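You operate a simulated robot arm through the tools that you are given. There is no shell and no other tool. Be economical: measure what you need, move in short steps, check, and stop when the job is done.

The job below is to be done with a simulated two-armed robot. You get a single attempt, and the scene is never put back.

Task
Put one of the cans from the fourth shelf from the bottom of the canister wall on the dinner plate. Then take the dented can and put it on the fourth wooden shelf from the bottom. Then take the lid off the herb keeper and lay it down on the sideboard. Then pull the table-side island cupboard door open. Do these in the order given. Set down upright: can, dented can.

It is judged by the outcome, as a careful person would: the job done as asked, and still so three seconds after it is handed in. It fails if anything else is knocked over, pushed out of place, dropped, spilled or broken. Lids that push on must go on centred and level and be pressed home; caps that screw on are set level and turned clockwise until they are tight.

Robot
Two 7-joint arms with fingered hands on one trunk, on a base that drives. Base frame: it is fixed to the floor where the robot stands at the start and does not move with it; the origin is under the middle of the robot, x ahead of it, y to its left, z up. Readings come in mm, degrees, newtons and seconds.
The left shoulder is at the start at [70, 132, 842], the right one opposite. With the tool pointing down near the work surface each hand reaches from about 100 to 580 mm from the robot's upright axis, wherever it stands, measured 20 degrees to its own side. Places, roughly: can [500, -750, 1500]; dented can [500, -250, 1500]; dinner plate (20x20x3 cm) [-500, 2700, 900]; fourth wooden shelf [-2400, 1900, 1300]; herb keeper (8x8x15 cm) [-1700, 1100, 900]; table-side island cupboard door [-400, 2200, 400]. Payload 2.3 kg a hand.
Tool frame (each hand has its own): the origin (TCP) lies between the finger pads and is the grasp point; the fingertips stand 25 mm ahead of it; z points along the fingers, y is the line along which they close. The gripper opens to 88 mm. The gripper's body begins 29 mm behind the TCP. The gripper is a hand of 3 fingers: y runs from the thumb to the fingers, the wrist lies at [-13, -97, -162] in the tool frame.
Orientation is that of the tool frame in the base frame, as a unit quaternion [x, y, z, w]. With the fingers straight down and the wrist toward the robot, the tool's x, y and z point along [0, 1, 0], [1, 0, 0] and [0, 0, -1] of the base frame.

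Tools
- The arms move only by the tool jog_arm. It takes "left_series", "right_series" or both (then of equal length, played together; a hand with none holds still); each is a list of rows, each a list of 6 numbers: the shift along the tool's x, y, z in units of 40 mm (1.0 is 40 mm), then the turn, a rotation vector about the tool's x, y, z in units of 5 degrees (1.0 is 5 degrees). In form: [[tx, ty, tz, ax, ay, az], ...]. A call has 1 to 8 rows; each row shifts and turns the commanded pose from where the row before left it, along the tool's axes as they then stand. A call with a number of a shift or a turn outside -1 to 1 is refused whole. Rows are played at 5 a second. More than 50 mm and 8.6 degrees between two rows, and nothing of the call is played. Where a pose cannot be reached the arm comes as near as it can. A force on the tool above 40 N (or 10 N above the force at the start of the call, whichever is more), or a blocked arm, ends the call early, and 0.2 s more pass. In this call time passes only in rows, and 0.2 s behind the last. It gives the time, the measured TCP pose, the force on the tool (base axes), the opening and the grip force at its end, in the units of the frame above (readings bear some noise), with the torque about the TCP (base axes, N m) and any sound that the robot's microphone picked up, and new pictures: "views" is both (left out), scene, wrist or none (wrist: the cameras of the hands that moved).
- Cameras (640 x 400 px; columns grow to the right, rows downward): "scene" is now at [151.6, -24.2, 1231.2]; the picture's right is [-0.25, -0.97, -0.00], its down [0.07, -0.02, -1.00] and it looks along [0.97, -0.25, 0.07] (base axes); focal length 214 px, centre (320, 200). "left" rides on the left gripper at [-58, -85, -99] in its tool frame; the picture's right is [-0.67, -0.35, 0.66], its down [0.69, -0.63, 0.37] and it looks along [0.29, 0.69, 0.66] (tool axes); focal length 261 px, centre (320, 200). "right" rides on the right gripper at [58, -85, -100] in its tool frame; the picture's right is [-0.67, 0.35, -0.66], its down [-0.69, -0.63, 0.37] and it looks along [-0.28, 0.69, 0.66] (tool axes); focal length 261 px, centre (320, 200). There is no depth. A picture from a camera that has moved, and an enlarged one, comes with that camera's place and axes in the base frame and with its lens. The place of the scene camera against the robot may be out by one fixed shift of up to 25 mm in any direction.
- lift_body(by): slides the trunk up (or, below 0, down) by that many mm; the arms and the scene camera ride with it, the base frame stays. It gives what a move gives, with no picture.
- drive_base(legs): drives the robot by 1 to 6 legs, each [ahead, left, turn to the left] in mm, mm and degrees, along the robot's own axes; the way and the turn of a leg run together, so that a leg with both is an arc; at most 1500 mm and 180 degrees a leg. The arms and the cameras ride along, it lands a little off, and it stops where it bumps. It gives what a move gives, and a new picture of the scene camera.
- move_fingers(index, middle, thumb_bend, thumb_turn, hand): sets how far each is bent, from 0 (flat) to 1 (curled in); at 0.3 the hand is open as for a grip, at 0.7 the pads meet at the TCP. One left out holds its place. A second passes; each finger stops where it meets its share of the squeeze, and holds until it gets a number again. It is the only way to open and close the hand. It gives what a move gives, with no picture; readings hold the bend of each and the force on the fingers (four entries, about 0 where the hand has none), thumb and palm. thumb_turn goes from beside the hand (0) to across from the fingers (1), as for a grip.
- pan_tilt(pan, tilt): turns the head with the scene camera to pan (to the left, within 86 degrees either way) and tilt (down, from -29 to 69), counted from straight ahead of the robot. It gives what a move gives, and a new picture of the scene camera.
- zoom(camera, box): a new picture of the part [left, top, right, bottom] of that camera's present view, enlarged. The clock stands still meanwhile.
- hand_in(): hands the job in; it is judged then, once.

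Work in short steps. Places have to be worked out from the pictures, the camera data and where the tool is seen: move nearer, look again, correct. Check each grasp and each placing, and mend what went wrong. You have 165 turns and 260 pictures in all, those below and enlarged ones among them. Open the grippers and draw the arms clear of the work before you hand the job in, unless the task says otherwise; then end with one line.

The tools are called after "Call:" as name(argument=value, ...) on one line, values as JSON. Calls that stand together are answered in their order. jog_arm: Moves the arms, as the interface text tells. Its arguments: {"type":"object","properties":{"left_series":{"type":"array"},"right_series":{"type":"array"},"views":{"type":"string","enum":["both","scene","wrist","none"]}},"required":[]} The other tools are called the same way: lift_body (by) slides the trunk up or down; move_fingers (index, middle, thumb_bend, thumb_turn, hand) moves the fingers one by one; drive_base (legs) drives the base; pan_tilt (pan, tilt) turns the head that bears the scene camera; zoom (camera, box) takes an enlarged picture of a part of a camera's view; hand_in () hands the job in.

At the start:

```text
time_s: 0.0
left_eef_pos: [367.6, 38.5, 998.5]
left_orientation: [0.707, 0.707, 0.0, 0.0]
left_ft_force: [0.1, 0.2, -0.6]
left_ft_torque: [0.0, 0.0, -0.02]
left_grip_width: 87.7
left_gripper_force: 0.0
left_shape: jaw
left_bend: [0.3, 0.3, 0.3, 0.98]
left_finger forces: [0.0, 0.0, 0.0, 0.1, 0.0, 0.1]
right_eef_pos: [356.6, -282.1, 999.4]
right_orientation: [0.707, 0.707, 0.0, 0.0]
right_ft_force: [-0.2, -0.5, -0.2]
right_ft_torque: [0.0, -0.01, 0.0]
right_grip_width: 87.6
right_gripper_force: 0.1
right_shape: jaw
right_bend: [0.3, 0.3, 0.3, 0.98]
right_finger forces: [0.0, 0.1, 0.1, 0.1, 0.0, 0.0]
trunk travel left (down, up): [-400.0, 440.0]
robot x, y, heading: [0.8, -0.5, -0.0]
head pan, tilt: [-14.6, -4.1]
```

scene: 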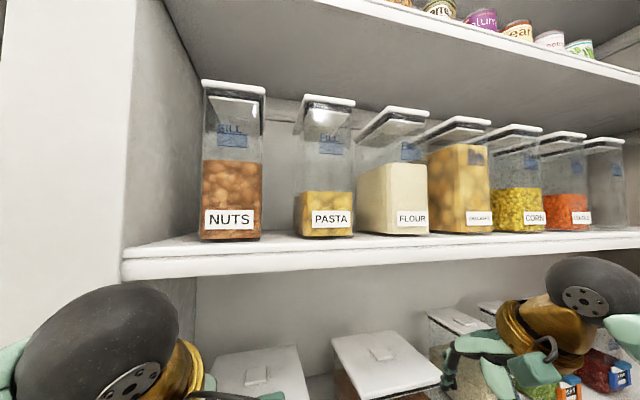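
right: 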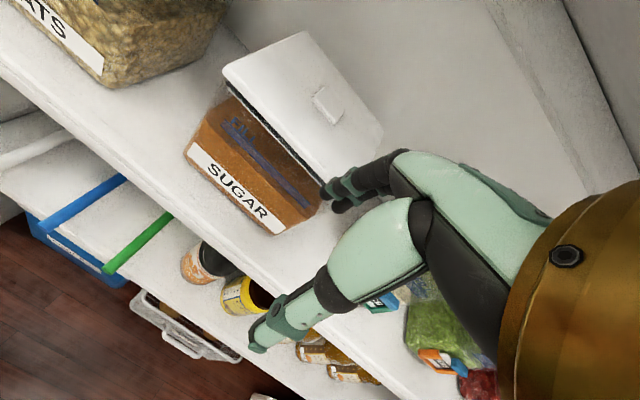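
left: 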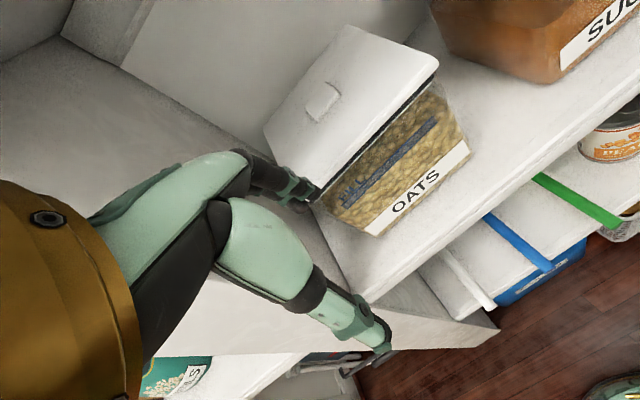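

The cans stand on the shelf above my view, and my hands are near the shelf edges. I back off before raising the trunk.

Call:
drive_base(legs=[[-350, 0, 0]])

```text
time_s: 2.3
left_eef_pos: [14.8, 37.6, 998.9]
left_orientation: [0.707, 0.707, 0.0, 0.0]
left_ft_force: [-0.2, 0.0, 1.3]
left_ft_torque: [0.02, 0.02, 0.0]
left_grip_width: 87.5
left_gripper_force: 0.1
left_shape: jaw
left_bend: [0.3, 0.3, 0.3, 0.98]
left_finger forces: [0.1, 0.0, 0.0, 0.0, 0.0, 0.0]
right_eef_pos: [3.6, -282.2, 1000.3]
right_orientation: [0.707, 0.707, 0.0, 0.0]
right_ft_force: [0.6, 0.0, -0.3]
right_ft_torque: [-0.01, 0.05, 0.02]
right_grip_width: 87.6
right_gripper_force: 0.1
right_shape: jaw
right_bend: [0.3, 0.3, 0.3, 0.98]
right_finger forces: [0.0, 0.1, 0.0, 0.0, 0.0, 0.0]
trunk travel left (down, up): [-400.0, 440.0]
robot x, y, heading: [-349.7, 2.5, 0.1]
head pan, tilt: [-14.6, -4.1]
camera scene: at [-199.9, -24.1, 1231.2], right [-0.25, -0.97, 0.0], down [0.07, -0.02, -1.0], along [0.96, -0.25, 0.07], focal length 214 px, centre (320, 200)
```

scene: 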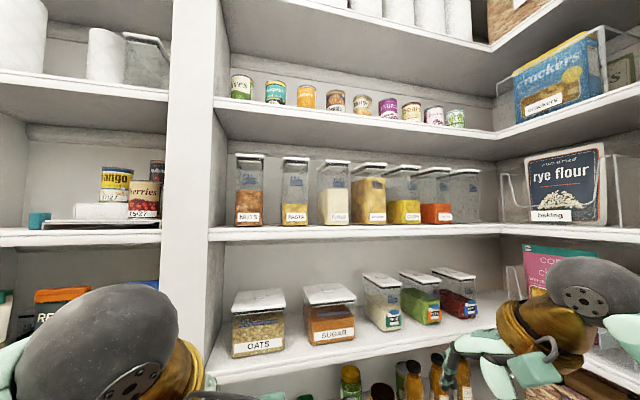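

Clear. I raise the trunk to look at the can row level.

Call:
lift_body(by=400)

Call:
pan_tilt(pan=-15, tilt=10)

Call:
zoom(camera="scene", box=[200, 80, 520, 280])

```text
time_s: 6.1
left_eef_pos: [14.8, 37.9, 1399.7]
left_orientation: [0.707, 0.707, -0.001, 0.0]
left_ft_force: [-0.6, -0.2, 1.0]
left_ft_torque: [-0.04, 0.01, -0.03]
left_grip_width: 87.5
left_gripper_force: 0.1
left_shape: jaw
left_bend: [0.3, 0.3, 0.3, 0.98]
left_finger forces: [0.0, 0.0, 0.1, 0.0, 0.0, 0.1]
right_eef_pos: [3.7, -282.5, 1400.0]
right_orientation: [0.707, 0.708, 0.001, -0.001]
right_ft_force: [-0.1, -0.7, -0.7]
right_ft_torque: [0.01, -0.03, 0.03]
right_grip_width: 87.6
right_gripper_force: 0.0
right_shape: jaw
right_bend: [0.3, 0.3, 0.3, 0.98]
right_finger forces: [0.1, 0.1, 0.1, 0.1, 0.1, 0.0]
trunk travel left (down, up): [-800.0, 40.0]
robot x, y, heading: [-352.8, 4.3, 0.0]
head pan, tilt: [-14.6, -4.1]
```

```text
time_s: 6.9
left_eef_pos: [15.5, 37.3, 1399.6]
left_orientation: [0.707, 0.707, 0.0, 0.001]
left_ft_force: [0.9, -0.3, 0.4]
left_ft_torque: [0.0, 0.0, 0.0]
left_grip_width: 87.7
left_gripper_force: 0.0
left_shape: jaw
left_bend: [0.3, 0.3, 0.3, 0.98]
left_finger forces: [0.0, 0.1, 0.1, 0.0, 0.0, 0.0]
right_eef_pos: [3.5, -282.9, 1397.8]
right_orientation: [0.707, 0.707, 0.0, 0.0]
right_ft_force: [-0.3, 0.1, -0.4]
right_ft_torque: [0.0, 0.0, 0.03]
right_grip_width: 87.2
right_gripper_force: 0.0
right_shape: jaw
right_bend: [0.3, 0.3, 0.3, 0.98]
right_finger forces: [0.0, 0.0, 0.0, 0.0, 0.1, 0.1]
trunk travel left (down, up): [-800.0, 40.0]
robot x, y, heading: [-353.5, -3.2, -0.1]
head pan, tilt: [-15.0, 10.0]
camera scene: at [-195.0, -26.0, 1608.8], right [-0.26, -0.97, 0.0], down [-0.17, 0.04, -0.98], along [0.95, -0.26, -0.17], focal length 214 px, centre (320, 200)
```

scene: 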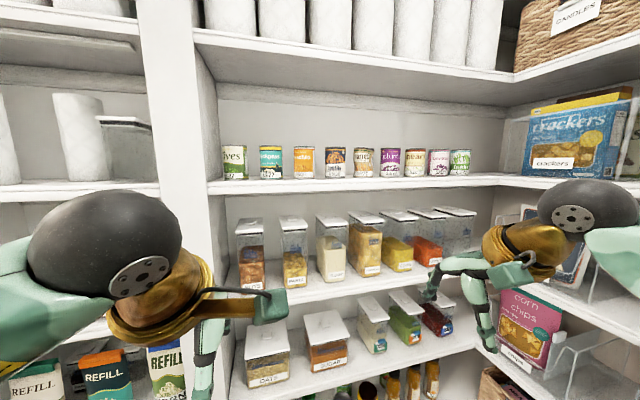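

```text
2.00 times, centred on (360, 180) of scene
camera zoom: at [-195.0, -26.0, 1608.8], right [-0.26, -0.97, 0.0], down [-0.17, 0.04, -0.98], along [0.95, -0.26, -0.17], focal length 429 px, centre (240, 240)
```

zoom: 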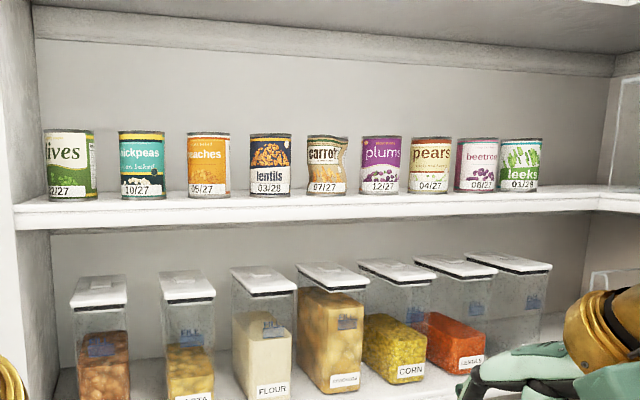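

The dented can is clearly "carrots", fifth in the row. I turn the right hand to point forward with its closing line level, and draw the left hand back.

Call:
jog_arm(right_series=[[0, 0, 0, -0.9897, 0.9897, 0.9897], [0, 0, 0, -0.9897, 0.9897, 0.9897], [0, 0, 0, -0.9897, 0.9897, 0.9897], [0, 0, 0, -0.9897, 0.9897, 0.9897], [0, 0, 0, -0.9897, 0.9897, 0.9897], [0, 0, 0, -0.9897, 0.9897, 0.9897], [0, 0, 0, -0.9897, 0.9897, 0.9897]], left_series=[[0, -1, 0, 0, 0, 0], [0, -1, 0, 0, 0, 0], [0, -1, 0, 0, 0, 0], [0, 0, 0, 0, 0, 0], [0, 0, 0, 0, 0, 0], [0, 0, 0, 0, 0, 0], [0, 0, 0, 0, 0, 0]], views="none")

Call:
jog_arm(right_series=[[0, 0, 0, -0.9897, 0.9897, 0.9897], [0, 0, 0, -0.9897, 0.9897, 0.9897], [0, 0, 0, -0.9897, 0.9897, 0.9897], [0, 0, 0, -0.9897, 0.9897, 0.9897], [0, 0, 0, -0.9897, 0.9897, 0.9897], [0, 0, 0, -0.9897, 0.9897, 0.9897], [0, 0, 0, -0.9897, 0.9897, 0.9897]], views="both")

```text
time_s: 8.5
left_eef_pos: [-103.3, 38.0, 1397.0]
left_orientation: [0.706, 0.708, 0.0, -0.003]
left_ft_force: [0.9, -0.4, 0.1]
left_ft_torque: [-0.02, -0.01, 0.02]
left_grip_width: 87.5
left_gripper_force: 0.0
left_shape: jaw
left_bend: [0.3, 0.3, 0.3, 0.98]
left_finger forces: [0.0, 0.1, 0.1, 0.0, 0.1, 0.0]
right_eef_pos: [3.3, -282.6, 1400.1]
right_orientation: [0.816, 0.408, 0.41, 0.0]
right_ft_force: [0.0, 0.0, -0.5]
right_ft_torque: [0.02, -0.02, -0.03]
right_grip_width: 87.6
right_gripper_force: 0.0
right_shape: jaw
right_bend: [0.3, 0.3, 0.3, 0.98]
right_finger forces: [0.0, 0.0, 0.0, 0.0, 0.0, 0.0]
trunk travel left (down, up): [-800.0, 40.0]
robot x, y, heading: [-349.0, 0.9, -0.3]
head pan, tilt: [-15.0, 10.0]
```

```text
time_s: 10.1
left_eef_pos: [-103.1, 38.4, 1396.5]
left_orientation: [0.707, 0.708, 0.0, -0.002]
left_ft_force: [0.4, 0.2, -0.4]
left_ft_torque: [0.02, 0.01, 0.0]
left_grip_width: 87.7
left_gripper_force: 0.1
left_shape: jaw
left_bend: [0.3, 0.3, 0.3, 0.98]
left_finger forces: [0.0, 0.0, 0.0, 0.1, 0.1, 0.0]
right_eef_pos: [4.5, -281.8, 1399.3]
right_orientation: [0.707, -0.002, 0.707, 0.0]
right_ft_force: [0.6, -0.3, -0.1]
right_ft_torque: [-0.01, 0.0, -0.03]
right_grip_width: 87.6
right_gripper_force: 0.0
right_shape: jaw
right_bend: [0.3, 0.3, 0.3, 0.98]
right_finger forces: [0.0, 0.0, 0.1, 0.0, 0.0, 0.1]
trunk travel left (down, up): [-800.0, 40.0]
robot x, y, heading: [-349.7, -1.0, 0.1]
head pan, tilt: [-15.0, 10.0]
camera scene: at [-194.0, -19.5, 1618.1], right [-0.2, -0.98, 0.0], down [-0.07, 0.01, -1.0], along [0.98, -0.2, -0.07], focal length 214 px, centre (320, 200)
camera right: at [-94.8, -194.9, 1457.0], right [-0.66, -0.35, -0.67], down [0.37, 0.63, -0.68], along [0.66, -0.7, -0.29], focal length 261 px, centre (320, 200)
```

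scene: 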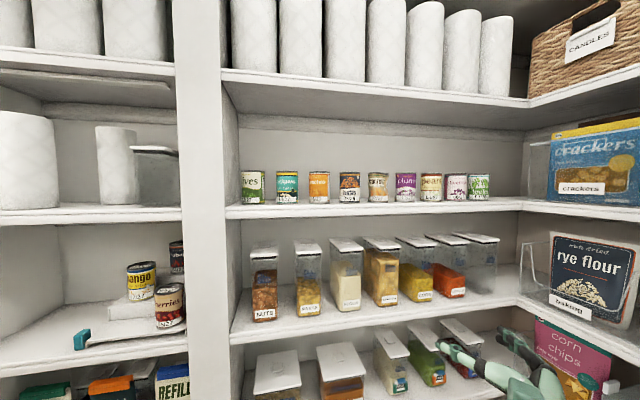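
right: 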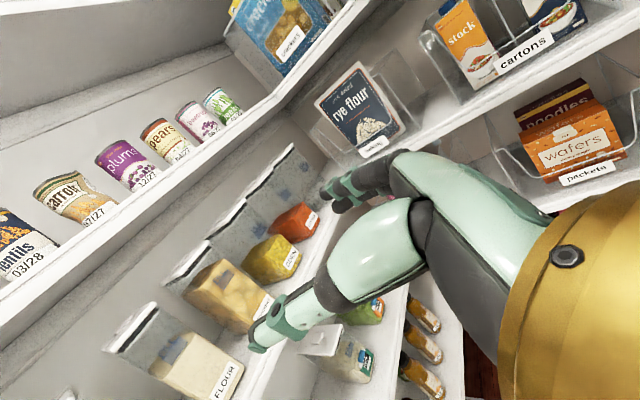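

The can centres work out near x 504, z 1611; carrots y≈-369, plums y≈-480. I lift the rest of the way, and drive over in front of the plums with the hand still well short of the shelf.

Call:
lift_body(by=40)

Call:
drive_base(legs=[[0, -200, 0], [190, 0, 0]])

Call:
jog_arm(right_series=[[1, 0, 0, 0, 0, 0], [1, 0, 0, 0, 0, 0], [1, 0, 0, 0, 0, 0], [1, 0, 0, 0, 0, 0], [0.4, 0, 0, 0, 0, 0]], views="both")

```text
time_s: 10.9
left_eef_pos: [-102.6, 37.5, 1435.8]
left_orientation: [0.707, 0.707, 0.0, -0.003]
left_ft_force: [-1.2, 0.5, -0.3]
left_ft_torque: [0.05, -0.04, -0.01]
left_grip_width: 88.0
left_gripper_force: 0.0
left_shape: jaw
left_bend: [0.3, 0.3, 0.3, 0.98]
left_finger forces: [0.0, 0.0, 0.1, 0.0, 0.1, 0.1]
right_eef_pos: [3.7, -281.5, 1438.9]
right_orientation: [0.706, -0.001, 0.708, 0.0]
right_ft_force: [-0.3, -1.8, 0.0]
right_ft_torque: [0.0, -0.01, 0.02]
right_grip_width: 87.6
right_gripper_force: 0.0
right_shape: jaw
right_bend: [0.3, 0.3, 0.3, 0.98]
right_finger forces: [0.1, 0.0, 0.0, 0.0, 0.0, 0.0]
trunk travel left (down, up): [-840.0, 0.0]
robot x, y, heading: [-352.0, -0.3, 0.2]
head pan, tilt: [-15.0, 10.0]
```

```text
time_s: 13.7
left_eef_pos: [82.1, -161.4, 1438.7]
left_orientation: [0.708, 0.706, 0.003, 0.0]
left_ft_force: [-0.5, -0.6, -0.4]
left_ft_torque: [0.0, -0.03, -0.02]
left_grip_width: 87.6
left_gripper_force: 0.1
left_shape: jaw
left_bend: [0.3, 0.3, 0.3, 0.98]
left_finger forces: [0.0, 0.1, 0.0, 0.1, 0.1, 0.0]
right_eef_pos: [190.1, -480.9, 1440.1]
right_orientation: [0.706, 0.0, 0.708, 0.001]
right_ft_force: [-0.2, 0.0, -1.1]
right_ft_torque: [-0.01, 0.0, -0.01]
right_grip_width: 87.7
right_gripper_force: 0.1
right_shape: jaw
right_bend: [0.3, 0.3, 0.3, 0.98]
right_finger forces: [0.1, 0.1, 0.0, 0.0, 0.0, 0.0]
trunk travel left (down, up): [-840.0, 0.0]
robot x, y, heading: [-158.9, -198.1, 0.1]
head pan, tilt: [-15.0, 10.0]
camera scene: at [-10.4, -220.4, 1659.2], right [-0.22, -0.98, 0.0], down [-0.06, 0.01, -1.0], along [0.97, -0.22, -0.06], focal length 214 px, centre (320, 200)
```

scene: 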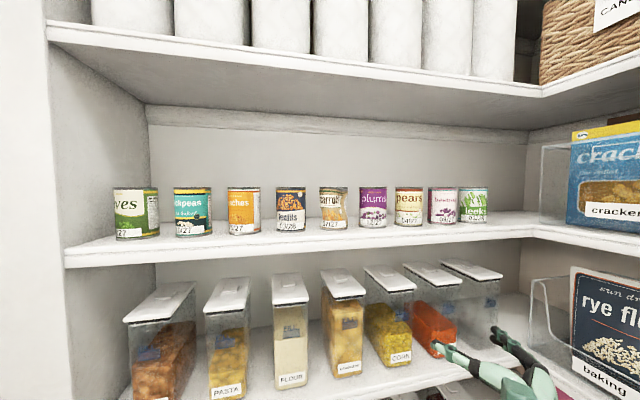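

```text
time_s: 14.8
left_eef_pos: [86.3, -161.5, 1435.9]
left_orientation: [0.708, 0.706, 0.003, -0.004]
left_ft_force: [-1.2, -0.4, -0.3]
left_ft_torque: [-0.03, 0.01, -0.01]
left_grip_width: 87.7
left_gripper_force: 0.2
left_shape: jaw
left_bend: [0.3, 0.3, 0.3, 0.98]
left_finger forces: [0.0, 0.0, 0.0, 0.0, 0.0, 0.0]
right_eef_pos: [193.9, -480.9, 1617.1]
right_orientation: [0.708, 0.0, 0.707, 0.0]
right_ft_force: [-0.3, 0.4, -0.4]
right_ft_torque: [0.03, 0.01, 0.03]
right_grip_width: 87.6
right_gripper_force: 0.0
right_shape: jaw
right_bend: [0.3, 0.3, 0.3, 0.98]
right_finger forces: [0.1, 0.1, 0.0, 0.0, 0.1, 0.0]
trunk travel left (down, up): [-840.0, 0.0]
robot x, y, heading: [-160.9, -198.0, -0.1]
head pan, tilt: [-15.0, 10.0]
camera scene: at [-5.1, -220.8, 1657.9], right [-0.23, -0.97, 0.0], down [-0.07, 0.02, -1.0], along [0.97, -0.23, -0.08], focal length 214 px, centre (320, 200)
camera right: at [94.7, -394.4, 1674.6], right [-0.66, -0.35, -0.67], down [0.37, 0.63, -0.69], along [0.66, -0.7, -0.28], focal length 261 px, centre (320, 200)
```

scene: 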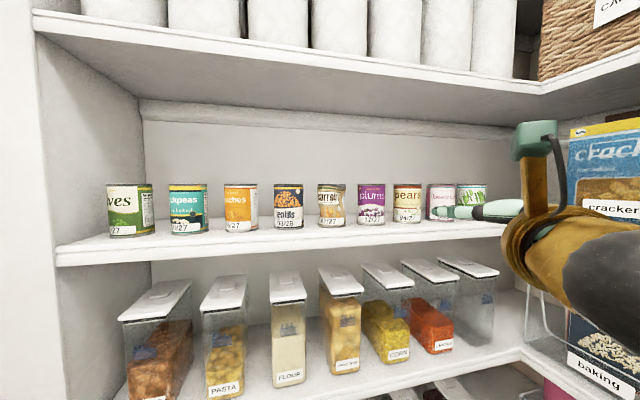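
right: 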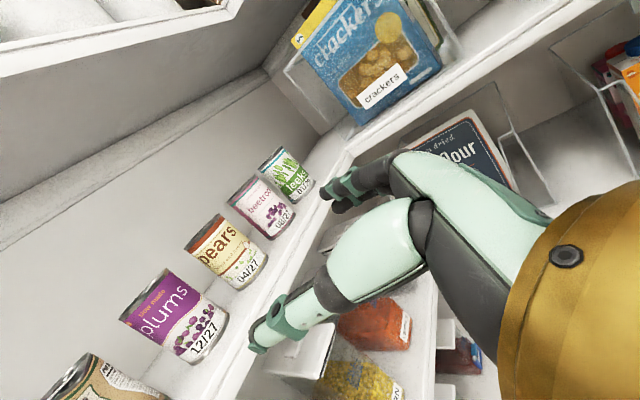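

Plums at about (495, -474, 1604) by both cameras. I drive ahead 130 mm and look again.

Call:
drive_base(legs=[[130, 3, 0]])

Call:
zoom(camera="right", box=[0, 0, 640, 400])

```text
time_s: 16.1
left_eef_pos: [213.8, -158.7, 1437.4]
left_orientation: [0.708, 0.706, 0.004, -0.002]
left_ft_force: [-0.9, -1.2, -0.6]
left_ft_torque: [-0.01, -0.04, 0.0]
left_grip_width: 87.7
left_gripper_force: 0.1
left_shape: jaw
left_bend: [0.3, 0.3, 0.3, 0.98]
left_finger forces: [0.0, 0.1, 0.1, 0.0, 0.0, 0.1]
right_eef_pos: [319.9, -479.3, 1616.8]
right_orientation: [0.706, -0.001, 0.709, 0.002]
right_ft_force: [-0.3, -0.8, -0.1]
right_ft_torque: [-0.01, 0.03, 0.01]
right_grip_width: 87.5
right_gripper_force: 0.0
right_shape: jaw
right_bend: [0.3, 0.3, 0.3, 0.98]
right_finger forces: [0.0, 0.1, 0.0, 0.0, 0.0, 0.1]
trunk travel left (down, up): [-840.0, 0.0]
robot x, y, heading: [-29.0, -194.2, 0.0]
head pan, tilt: [-15.0, 10.0]
camera scene: at [120.8, -219.2, 1658.6], right [-0.23, -0.97, 0.0], down [-0.07, 0.02, -1.0], along [0.97, -0.23, -0.07], focal length 214 px, centre (320, 200)
```

scene: 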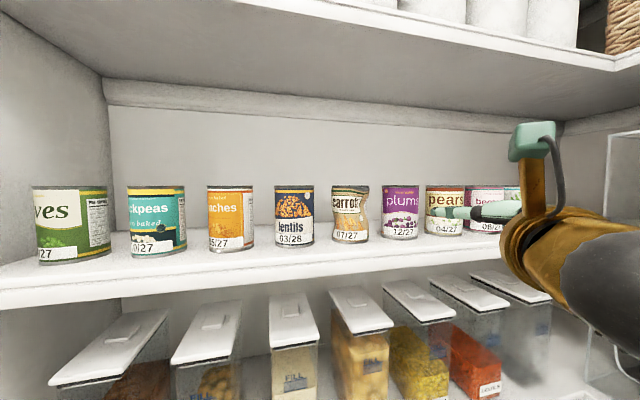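

```text
1.00 times, centred on (320, 200) of right (not enlarged: the box is as wide or as high as the picture)
camera zoom: at [220.2, -392.8, 1675.3], right [-0.65, -0.35, -0.67], down [0.37, 0.63, -0.68], along [0.66, -0.7, -0.28], focal length 261 px, centre (320, 200)
```

zoom: 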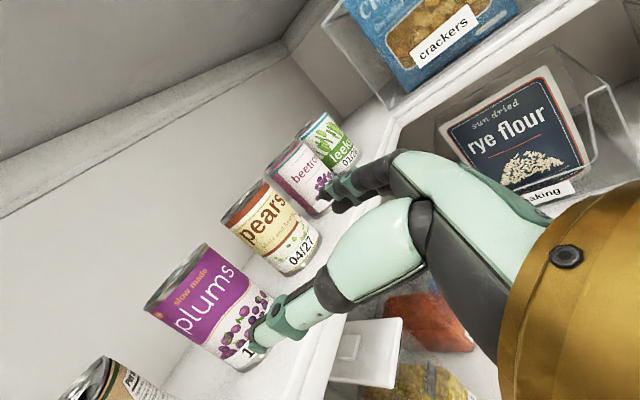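

Plums ≈ (500, -474). I advance until the tips are just short of the can and look again.

Call:
jog_arm(right_series=[[0, -0.1, 0.9, 0, 0, 0], [0, 0, 0.9, 0, 0, 0], [0, 0, 0.7, 0, 0, 0]], views="both")

```text
time_s: 16.9
left_eef_pos: [219.6, -158.4, 1435.0]
left_orientation: [0.708, 0.706, 0.004, -0.006]
left_ft_force: [0.2, 0.3, 0.7]
left_ft_torque: [-0.02, 0.01, -0.05]
left_grip_width: 87.6
left_gripper_force: 0.0
left_shape: jaw
left_bend: [0.3, 0.3, 0.3, 0.98]
left_finger forces: [0.1, 0.0, 0.0, 0.0, 0.1, 0.0]
right_eef_pos: [428.5, -477.0, 1616.9]
right_orientation: [0.706, -0.001, 0.708, 0.0]
right_ft_force: [0.3, -0.2, 0.0]
right_ft_torque: [0.02, -0.01, -0.02]
right_grip_width: 87.4
right_gripper_force: 0.0
right_shape: jaw
right_bend: [0.3, 0.3, 0.3, 0.98]
right_finger forces: [0.0, 0.0, 0.0, 0.1, 0.1, 0.0]
trunk travel left (down, up): [-840.0, 0.0]
robot x, y, heading: [-28.2, -193.6, 0.1]
head pan, tilt: [-15.0, 10.0]
camera scene: at [128.7, -219.2, 1657.1], right [-0.24, -0.97, 0.0], down [-0.08, 0.02, -1.0], along [0.97, -0.24, -0.08], focal length 214 px, centre (320, 200)
camera right: at [329.1, -389.7, 1674.6], right [-0.66, -0.35, -0.67], down [0.37, 0.63, -0.68], along [0.66, -0.7, -0.28], focal length 261 px, centre (320, 200)
```

scene: 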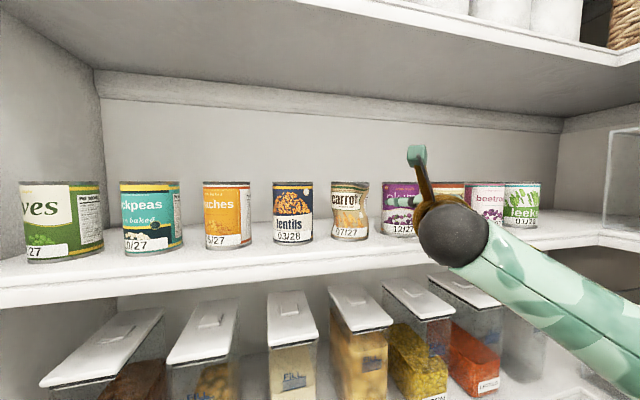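
right: 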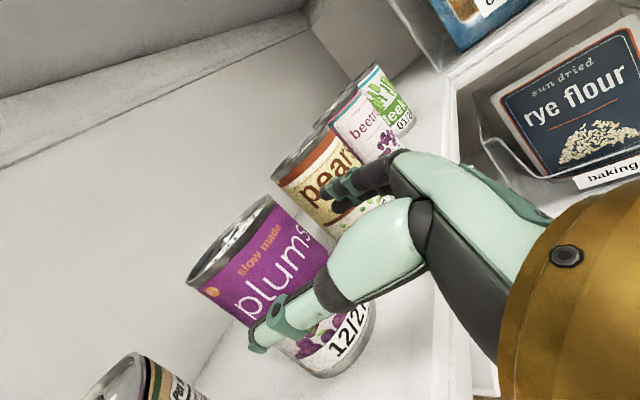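

The wrist view puts the can nearer and a bit further left, about (480, -467). I shift left 10 mm, and go on 25 mm so the tips just begin to straddle it.

Call:
jog_arm(right_series=[[0, -0.25, 0, 0, 0, 0], [0, 0, 0.6, 0, 0, 0]], views="wrist")

Call:
zoom(camera="scene", box=[320, 140, 560, 290])

```text
time_s: 17.6
left_eef_pos: [220.0, -157.6, 1434.8]
left_orientation: [0.708, 0.706, 0.003, -0.004]
left_ft_force: [-0.2, -1.0, 0.1]
left_ft_torque: [-0.02, 0.06, 0.01]
left_grip_width: 87.6
left_gripper_force: 0.0
left_shape: jaw
left_bend: [0.3, 0.3, 0.3, 0.98]
left_finger forces: [0.1, 0.0, 0.0, 0.1, 0.0, 0.1]
right_eef_pos: [453.4, -464.9, 1615.8]
right_orientation: [0.707, -0.001, 0.708, 0.001]
right_ft_force: [1.2, -0.3, 0.0]
right_ft_torque: [-0.04, 0.01, -0.02]
right_grip_width: 87.4
right_gripper_force: 0.1
right_shape: jaw
right_bend: [0.3, 0.3, 0.3, 0.98]
right_finger forces: [0.0, 0.0, 0.0, 0.0, 0.0, 0.0]
trunk travel left (down, up): [-840.0, 0.0]
robot x, y, heading: [-26.5, -191.6, -0.2]
head pan, tilt: [-15.0, 10.0]
camera right: at [352.8, -378.5, 1674.0], right [-0.66, -0.35, -0.67], down [0.37, 0.63, -0.69], along [0.66, -0.7, -0.29], focal length 261 px, centre (320, 200)
```

right: 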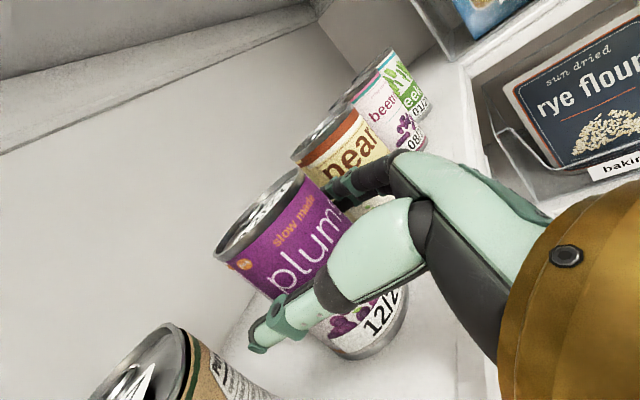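

```text
2.67 times, centred on (440, 215) of scene
camera zoom: at [129.2, -218.5, 1657.2], right [-0.24, -0.97, 0.0], down [-0.08, 0.02, -1.0], along [0.97, -0.24, -0.08], focal length 572 px, centre (0, 160)
```

zoom: 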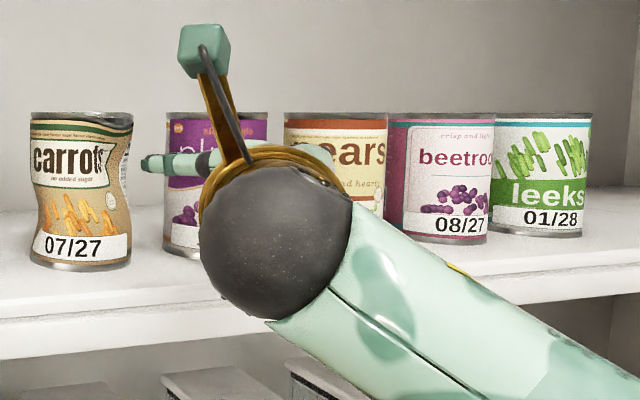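

The thumb now stands clear left of the can and the fingers lie in the gap to the pears. I advance 30 mm.

Call:
jog_arm(right_series=[[0, 0, 0.4, 0, 0, 0], [0, 0, 0.4, 0, 0, 0]], views="wrist")

```text
time_s: 18.1
left_eef_pos: [219.9, -158.9, 1435.5]
left_orientation: [0.709, 0.705, 0.003, -0.005]
left_ft_force: [0.2, 0.0, 0.1]
left_ft_torque: [0.04, 0.0, 0.01]
left_grip_width: 87.5
left_gripper_force: 0.1
left_shape: jaw
left_bend: [0.3, 0.3, 0.3, 0.98]
left_finger forces: [0.1, 0.1, 0.1, 0.0, 0.0, 0.1]
right_eef_pos: [484.0, -466.1, 1616.5]
right_orientation: [0.707, -0.001, 0.708, 0.001]
right_ft_force: [-1.7, -0.9, 0.0]
right_ft_torque: [0.0, 0.0, 0.0]
right_grip_width: 87.7
right_gripper_force: 0.1
right_shape: jaw
right_bend: [0.3, 0.3, 0.3, 0.98]
right_finger forces: [1.0, 0.1, 0.1, 0.0, 0.0, 0.0]
trunk travel left (down, up): [-840.0, 0.0]
robot x, y, heading: [-26.6, -197.8, -0.2]
head pan, tilt: [-15.0, 10.0]
camera right: at [384.1, -378.9, 1674.1], right [-0.66, -0.35, -0.67], down [0.37, 0.63, -0.69], along [0.66, -0.7, -0.28], focal length 261 px, centre (320, 200)
```

right: 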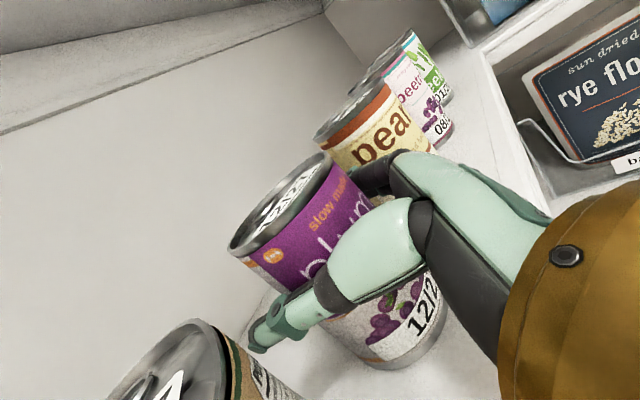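

The can is between thumb and fingers, around the TCP. I close.

Call:
move_fingers(hand="right", index=0.6, middle=0.6, thumb_bend=0.6)

Call:
zoom(camera="right", box=[0, 0, 640, 400])

```text
time_s: 19.1
left_eef_pos: [219.4, -158.2, 1435.5]
left_orientation: [0.709, 0.705, 0.004, -0.005]
left_ft_force: [0.1, 0.9, -0.5]
left_ft_torque: [0.03, -0.01, -0.01]
left_grip_width: 87.8
left_gripper_force: 0.1
left_shape: jaw
left_bend: [0.3, 0.3, 0.3, 0.98]
left_finger forces: [0.0, 0.1, 0.1, 0.1, 0.1, 0.0]
right_eef_pos: [482.5, -466.2, 1616.5]
right_orientation: [0.707, -0.003, 0.707, 0.001]
right_ft_force: [-0.2, -0.3, 0.3]
right_ft_torque: [-0.04, -0.02, -0.02]
right_grip_width: 67.2
right_gripper_force: 25.6
right_shape: fingers
right_bend: [0.36, 0.5, 0.42, 0.97]
right_finger forces: [16.2, 8.2, 0.1, 0.0, 26.2, 0.0]
trunk travel left (down, up): [-840.0, 0.0]
robot x, y, heading: [-26.9, -195.7, -0.3]
head pan, tilt: [-15.0, 10.0]
```

```text
1.00 times, centred on (320, 200) of right (not enlarged: the box is as wide or as high as the picture)
camera zoom: at [384.0, -379.7, 1674.0], right [-0.66, -0.35, -0.67], down [0.37, 0.63, -0.68], along [0.66, -0.7, -0.29], focal length 261 px, centre (320, 200)
```

zoom: 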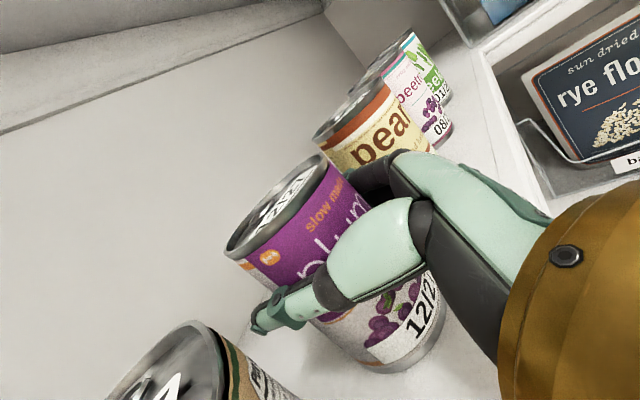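

Held with 26 N. I lift 40 mm straight up, then draw back out past the shelf edge.

Call:
jog_arm(right_series=[[0.5, 0, 0, 0, 0, 0], [0.6, 0, 0, 0, 0, 0], [0, 0, 0, 0, 0, 0]], views="wrist")

```text
time_s: 19.9
left_eef_pos: [219.3, -158.9, 1435.0]
left_orientation: [0.709, 0.705, 0.003, -0.005]
left_ft_force: [0.1, 0.1, 0.0]
left_ft_torque: [-0.01, -0.06, -0.02]
left_grip_width: 87.7
left_gripper_force: 0.0
left_shape: jaw
left_bend: [0.3, 0.3, 0.3, 0.98]
left_finger forces: [0.1, 0.1, 0.0, 0.1, 0.0, 0.0]
right_eef_pos: [479.4, -470.0, 1637.4]
right_orientation: [0.707, -0.002, 0.707, 0.0]
right_ft_force: [-1.0, 0.1, -3.1]
right_ft_torque: [0.01, 0.02, 0.01]
right_grip_width: 66.8
right_gripper_force: 24.9
right_shape: fingers
right_bend: [0.36, 0.5, 0.43, 0.97]
right_finger forces: [15.7, 8.0, 0.0, 0.0, 25.8, 0.0]
right hand out of reach, approached as far as the arm can: row 2
trunk travel left (down, up): [-840.0, 0.0]
robot x, y, heading: [-28.0, -191.3, 0.2]
head pan, tilt: [-15.0, 10.0]
camera right: at [380.0, -382.5, 1694.9], right [-0.66, -0.35, -0.67], down [0.37, 0.63, -0.69], along [0.66, -0.7, -0.29], focal length 261 px, centre (320, 200)
```

right: 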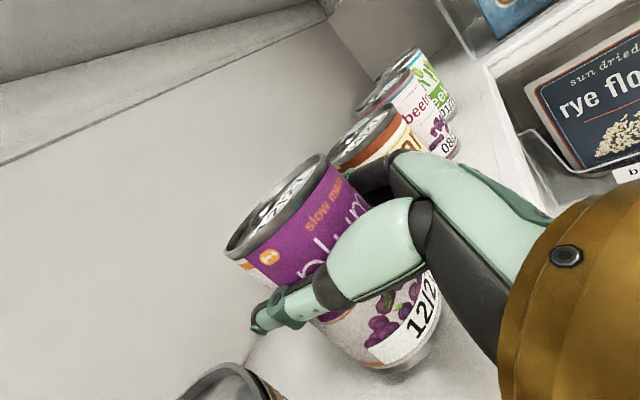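

The can is up 20 mm, at the limit of reach. I draw back with the arm 120 mm, then reverse the base.

Call:
jog_arm(right_series=[[0, 0, -0.8, 0, 0, 0], [0, 0, -0.8, 0, 0, 0], [0, 0, -0.8, 0, 0, 0], [0, 0, -0.8, 0, 0, 0]], views="none")

Call:
drive_base(legs=[[-450, 0, 0]])

```text
time_s: 20.9
left_eef_pos: [218.9, -158.6, 1436.7]
left_orientation: [0.709, 0.705, 0.004, -0.004]
left_ft_force: [-0.6, -0.4, 0.3]
left_ft_torque: [0.0, 0.02, 0.0]
left_grip_width: 87.6
left_gripper_force: 0.1
left_shape: jaw
left_bend: [0.3, 0.3, 0.3, 0.98]
left_finger forces: [0.1, 0.1, 0.0, 0.1, 0.1, 0.0]
right_eef_pos: [350.5, -467.8, 1638.0]
right_orientation: [0.706, -0.002, 0.708, 0.002]
right_ft_force: [-0.2, 0.9, -3.2]
right_ft_torque: [-0.02, 0.01, -0.01]
right_grip_width: 66.7
right_gripper_force: 24.2
right_shape: fingers
right_bend: [0.36, 0.5, 0.43, 0.97]
right_finger forces: [15.0, 8.2, 0.0, 0.0, 25.0, 0.0]
trunk travel left (down, up): [-840.0, 0.0]
robot x, y, heading: [-26.1, -194.3, -0.3]
head pan, tilt: [-15.0, 10.0]
```

```text
time_s: 23.6
left_eef_pos: [-198.4, -155.5, 1433.8]
left_orientation: [0.71, 0.704, 0.007, -0.009]
left_ft_force: [-0.1, -0.4, 0.0]
left_ft_torque: [-0.01, -0.07, -0.01]
left_grip_width: 87.6
left_gripper_force: 0.0
left_shape: jaw
left_bend: [0.3, 0.3, 0.3, 0.98]
left_finger forces: [0.0, 0.0, 0.0, 0.0, 0.1, 0.1]
right_eef_pos: [-67.4, -462.1, 1638.8]
right_orientation: [0.707, -0.002, 0.707, 0.001]
right_ft_force: [-1.1, -0.2, -3.8]
right_ft_torque: [0.02, 0.01, 0.0]
right_grip_width: 66.6
right_gripper_force: 23.7
right_shape: fingers
right_bend: [0.36, 0.5, 0.43, 0.97]
right_finger forces: [15.1, 8.1, 0.0, 0.0, 25.0, 0.0]
trunk travel left (down, up): [-840.0, 0.0]
robot x, y, heading: [-444.0, -188.6, -0.3]
head pan, tilt: [-15.0, 10.0]
stopped in leg 1: the robot was blocked; the commanded pose is now the measured one
camera scene: at [-291.4, -219.4, 1655.4], right [-0.28, -0.96, 0.0], down [-0.1, 0.03, -0.99], along [0.96, -0.28, -0.1], focal length 214 px, centre (320, 200)
```

scene: 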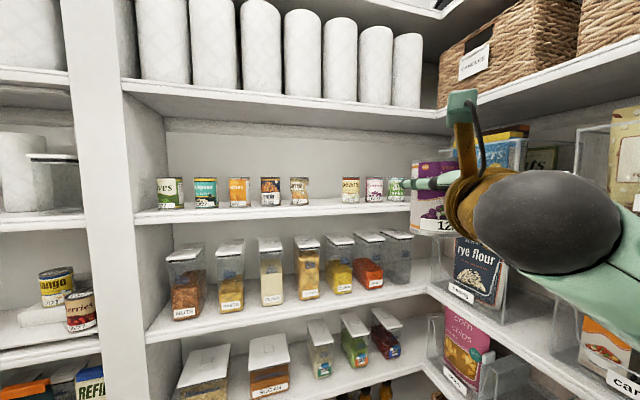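

Something behind blocked the base. I look around to the left to find the way out.

Call:
pan_tilt(pan=86, tilt=25)

Call:
pan_tilt(pan=-86, tilt=30)

Call:
pan_tilt(pan=35, tilt=25)

```text
time_s: 25.3
left_eef_pos: [-195.8, -150.9, 1434.4]
left_orientation: [0.707, 0.707, 0.002, -0.008]
left_ft_force: [-0.8, -0.2, -0.1]
left_ft_torque: [0.01, 0.03, -0.01]
left_grip_width: 87.9
left_gripper_force: 0.0
left_shape: jaw
left_bend: [0.3, 0.3, 0.3, 0.98]
left_finger forces: [0.0, 0.1, 0.0, 0.1, 0.1, 0.0]
right_eef_pos: [-64.3, -461.0, 1638.4]
right_orientation: [0.707, -0.003, 0.707, 0.001]
right_ft_force: [-0.2, -0.3, -3.7]
right_ft_torque: [0.01, 0.02, 0.0]
right_grip_width: 67.0
right_gripper_force: 24.0
right_shape: fingers
right_bend: [0.36, 0.5, 0.43, 0.97]
right_finger forces: [15.0, 8.3, 0.1, 0.0, 25.1, 0.1]
trunk travel left (down, up): [-840.0, 0.0]
robot x, y, heading: [-448.0, -189.3, -0.1]
head pan, tilt: [85.9, 25.0]
camera scene: at [-314.7, -123.3, 1630.7], right [0.74, -0.67, 0.0], down [-0.24, -0.27, -0.93], along [0.63, 0.69, -0.36], focal length 214 px, centre (320, 200)
```

scene: 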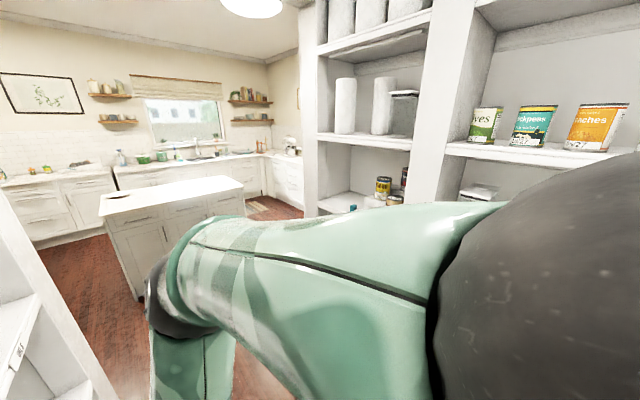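

```text
time_s: 27.9
left_eef_pos: [-193.5, -152.1, 1430.6]
left_orientation: [0.706, 0.708, 0.004, -0.016]
left_ft_force: [-0.6, 0.0, 1.0]
left_ft_torque: [0.06, 0.03, 0.0]
left_grip_width: 87.7
left_gripper_force: 0.1
left_shape: jaw
left_bend: [0.3, 0.3, 0.3, 0.98]
left_finger forces: [0.1, 0.0, 0.0, 0.0, 0.1, 0.1]
right_eef_pos: [-64.7, -461.9, 1638.5]
right_orientation: [0.707, -0.003, 0.707, 0.001]
right_ft_force: [0.6, -0.3, -2.9]
right_ft_torque: [-0.01, 0.03, 0.0]
right_grip_width: 67.1
right_gripper_force: 23.7
right_shape: fingers
right_bend: [0.36, 0.5, 0.43, 0.97]
right_finger forces: [15.1, 8.3, 0.0, 0.1, 25.0, 0.1]
trunk travel left (down, up): [-840.0, 0.0]
robot x, y, heading: [-443.4, -190.0, -0.2]
head pan, tilt: [-85.9, 30.0]
camera scene: at [-285.9, -192.6, 1620.6], right [0.0, -1.0, 0.0], down [-0.46, 0.0, -0.89], along [0.89, 0.0, -0.46], focal length 214 px, centre (320, 200)
```

scene: 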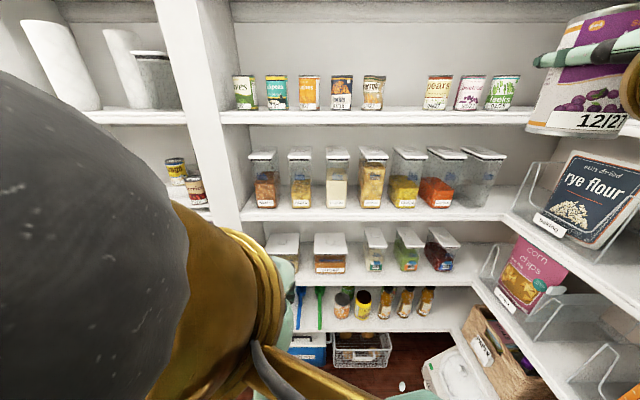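

```text
time_s: 29.9
left_eef_pos: [-196.2, -155.3, 1434.6]
left_orientation: [0.71, 0.705, 0.005, -0.008]
left_ft_force: [-0.2, -0.5, 0.0]
left_ft_torque: [-0.04, -0.02, 0.03]
left_grip_width: 87.5
left_gripper_force: 0.0
left_shape: jaw
left_bend: [0.3, 0.3, 0.3, 0.98]
left_finger forces: [0.0, 0.0, 0.1, 0.0, 0.0, 0.0]
right_eef_pos: [-64.2, -461.5, 1637.1]
right_orientation: [0.708, -0.003, 0.707, 0.001]
right_ft_force: [0.6, 0.4, -3.4]
right_ft_torque: [0.0, -0.02, 0.02]
right_grip_width: 66.7
right_gripper_force: 24.0
right_shape: fingers
right_bend: [0.36, 0.5, 0.43, 0.97]
right_finger forces: [15.1, 8.3, 0.0, 0.1, 25.0, 0.1]
trunk travel left (down, up): [-840.0, 0.0]
robot x, y, heading: [-442.6, -190.1, -0.3]
head pan, tilt: [35.0, 25.0]
camera scene: at [-301.3, -140.0, 1624.4], right [0.57, -0.82, 0.0], down [-0.35, -0.24, -0.91], along [0.74, 0.52, -0.42], focal length 214 px, centre (320, 200)
```

scene: 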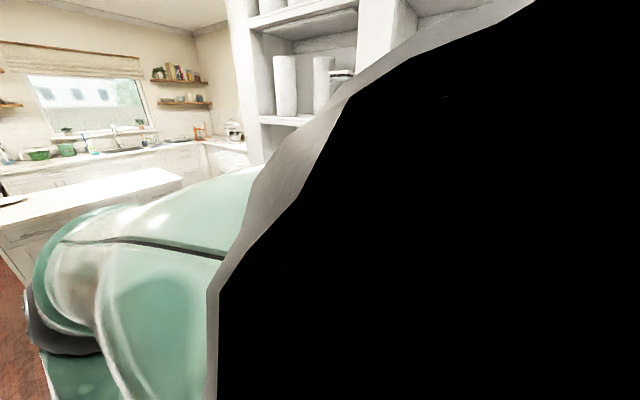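

The kitchen lies to the left (+y) of this pantry, with the island ahead there. I come forward off the rear shelving and strafe left out of the pantry.

Call:
drive_base(legs=[[220, 0, 0], [0, 900, 0]])

Call:
pan_tilt(pan=80, tilt=25)

Call:
zoom(camera="scene", box=[0, 0, 640, 400])

```text
time_s: 36.0
left_eef_pos: [31.9, 749.8, 1434.8]
left_orientation: [0.71, 0.704, 0.005, -0.008]
left_ft_force: [-0.1, 0.2, -0.6]
left_ft_torque: [0.01, -0.02, 0.02]
left_grip_width: 87.6
left_gripper_force: 0.0
left_shape: jaw
left_bend: [0.3, 0.3, 0.3, 0.98]
left_finger forces: [0.1, 0.0, 0.1, 0.1, 0.0, 0.1]
right_eef_pos: [163.1, 442.9, 1637.7]
right_orientation: [0.707, -0.004, 0.707, 0.001]
right_ft_force: [0.2, -0.4, -4.1]
right_ft_torque: [0.02, -0.01, 0.03]
right_grip_width: 66.8
right_gripper_force: 24.2
right_shape: fingers
right_bend: [0.36, 0.5, 0.43, 0.97]
right_finger forces: [15.1, 8.3, 0.0, 0.0, 24.9, 0.1]
trunk travel left (down, up): [-840.0, 0.0]
robot x, y, heading: [-219.7, 718.4, -0.4]
head pan, tilt: [35.0, 25.0]
camera scene: at [-72.9, 764.1, 1624.4], right [0.57, -0.82, 0.0], down [-0.35, -0.24, -0.91], along [0.75, 0.51, -0.42], focal length 214 px, centre (320, 200)
```

scene: 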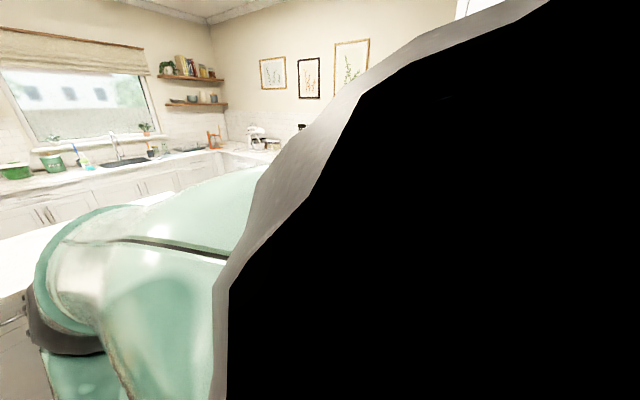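

```text
time_s: 37.1
left_eef_pos: [32.7, 754.1, 1435.7]
left_orientation: [0.708, 0.706, 0.001, -0.005]
left_ft_force: [0.0, -0.5, 0.2]
left_ft_torque: [0.01, 0.0, 0.0]
left_grip_width: 87.6
left_gripper_force: 0.1
left_shape: jaw
left_bend: [0.3, 0.3, 0.3, 0.98]
left_finger forces: [0.0, 0.1, 0.0, 0.0, 0.0, 0.1]
right_eef_pos: [164.8, 443.4, 1636.9]
right_orientation: [0.707, -0.004, 0.707, 0.003]
right_ft_force: [-1.0, 0.5, -2.9]
right_ft_torque: [0.0, 0.0, 0.02]
right_grip_width: 66.8
right_gripper_force: 23.7
right_shape: fingers
right_bend: [0.36, 0.5, 0.43, 0.97]
right_finger forces: [15.1, 8.3, 0.1, 0.0, 25.0, 0.0]
trunk travel left (down, up): [-840.0, 0.0]
robot x, y, heading: [-211.7, 717.5, -0.2]
head pan, tilt: [80.0, 25.0]
camera scene: at [-86.2, 781.6, 1625.0], right [0.73, -0.68, 0.0], down [-0.28, -0.31, -0.91], along [0.62, 0.67, -0.42], focal length 214 px, centre (320, 200)
```

scene: 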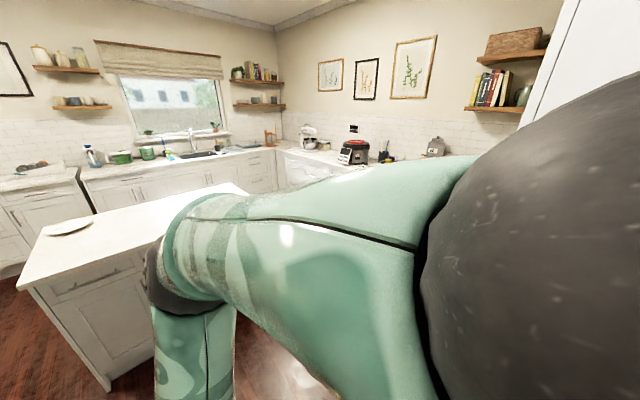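

```text
1.00 times, centred on (320, 200) of scene (not enlarged: the box is as wide or as high as the picture)
camera zoom: at [-86.2, 781.6, 1625.0], right [0.73, -0.68, 0.0], down [-0.28, -0.31, -0.91], along [0.62, 0.67, -0.42], focal length 214 px, centre (320, 200)
```

zoom: 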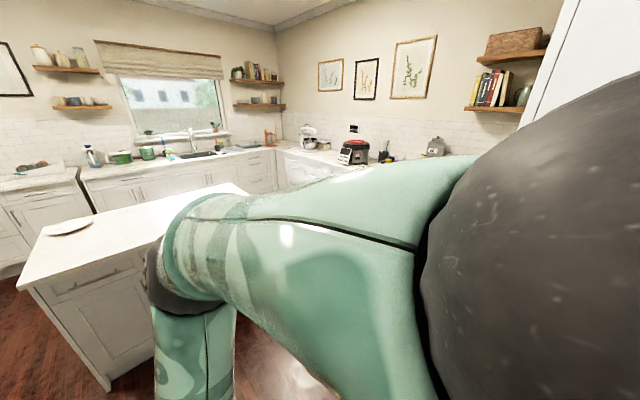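

The plate sits at about (-450, 2707) near the island's left end. I move a little further out and turn 90° left to see the way on both sides of the island.

Call:
drive_base(legs=[[-100, 250, 0], [0, 0, 90]])

Call:
pan_tilt(pan=40, tilt=25)

```text
time_s: 42.8
left_eef_pos: [-344.0, 1215.2, 1434.6]
left_orientation: [0.012, 1.0, -0.005, -0.004]
left_ft_force: [0.6, 0.5, -0.5]
left_ft_torque: [0.01, 0.0, 0.0]
left_grip_width: 87.7
left_gripper_force: 0.0
left_shape: jaw
left_bend: [0.3, 0.3, 0.3, 0.98]
left_finger forces: [0.1, 0.0, 0.0, 0.0, 0.0, 0.0]
right_eef_pos: [-30.9, 1337.9, 1638.1]
right_orientation: [0.509, 0.492, 0.507, -0.493]
right_ft_force: [0.8, 0.5, -3.8]
right_ft_torque: [-0.06, 0.0, 0.02]
right_grip_width: 66.4
right_gripper_force: 23.6
right_shape: fingers
right_bend: [0.36, 0.5, 0.43, 0.97]
right_finger forces: [14.6, 8.2, 0.0, 0.0, 24.3, 0.1]
trunk travel left (down, up): [-840.0, 0.0]
robot x, y, heading: [-313.2, 961.7, 88.2]
head pan, tilt: [80.0, 25.0]
camera scene: at [-362.4, 1074.7, 1625.8], right [0.67, 0.75, 0.0], down [0.3, -0.27, -0.91], along [-0.68, 0.61, -0.41], focal length 214 px, centre (320, 200)
```

scene: 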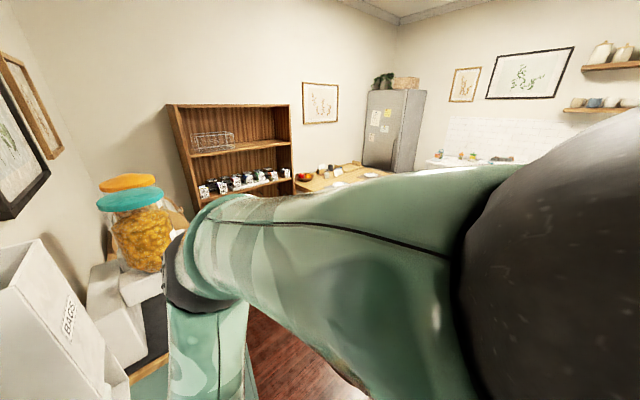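

```text
time_s: 43.9
left_eef_pos: [-343.9, 1213.6, 1433.6]
left_orientation: [0.013, 1.0, -0.005, -0.006]
left_ft_force: [-0.9, -0.8, -0.1]
left_ft_torque: [0.03, 0.06, 0.01]
left_grip_width: 87.6
left_gripper_force: 0.0
left_shape: jaw
left_bend: [0.3, 0.3, 0.3, 0.98]
left_finger forces: [0.1, 0.0, 0.0, 0.0, 0.1, 0.0]
right_eef_pos: [-30.6, 1337.1, 1637.0]
right_orientation: [0.508, 0.492, 0.508, -0.492]
right_ft_force: [0.4, -0.6, -2.4]
right_ft_torque: [-0.04, 0.03, 0.0]
right_grip_width: 66.4
right_gripper_force: 23.6
right_shape: fingers
right_bend: [0.36, 0.5, 0.43, 0.97]
right_finger forces: [14.6, 8.3, 0.0, 0.0, 24.4, 0.0]
trunk travel left (down, up): [-840.0, 0.0]
robot x, y, heading: [-310.5, 967.6, 88.5]
head pan, tilt: [40.0, 25.0]
camera scene: at [-351.1, 1085.6, 1624.4], right [0.79, 0.62, 0.0], down [0.26, -0.33, -0.91], along [-0.56, 0.71, -0.42], focal length 214 px, centre (320, 200)
```

scene: 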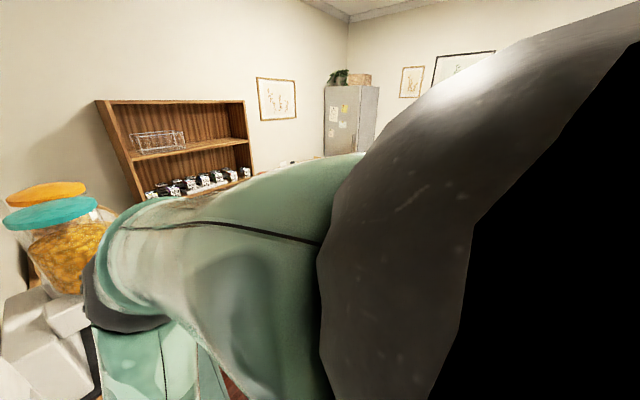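

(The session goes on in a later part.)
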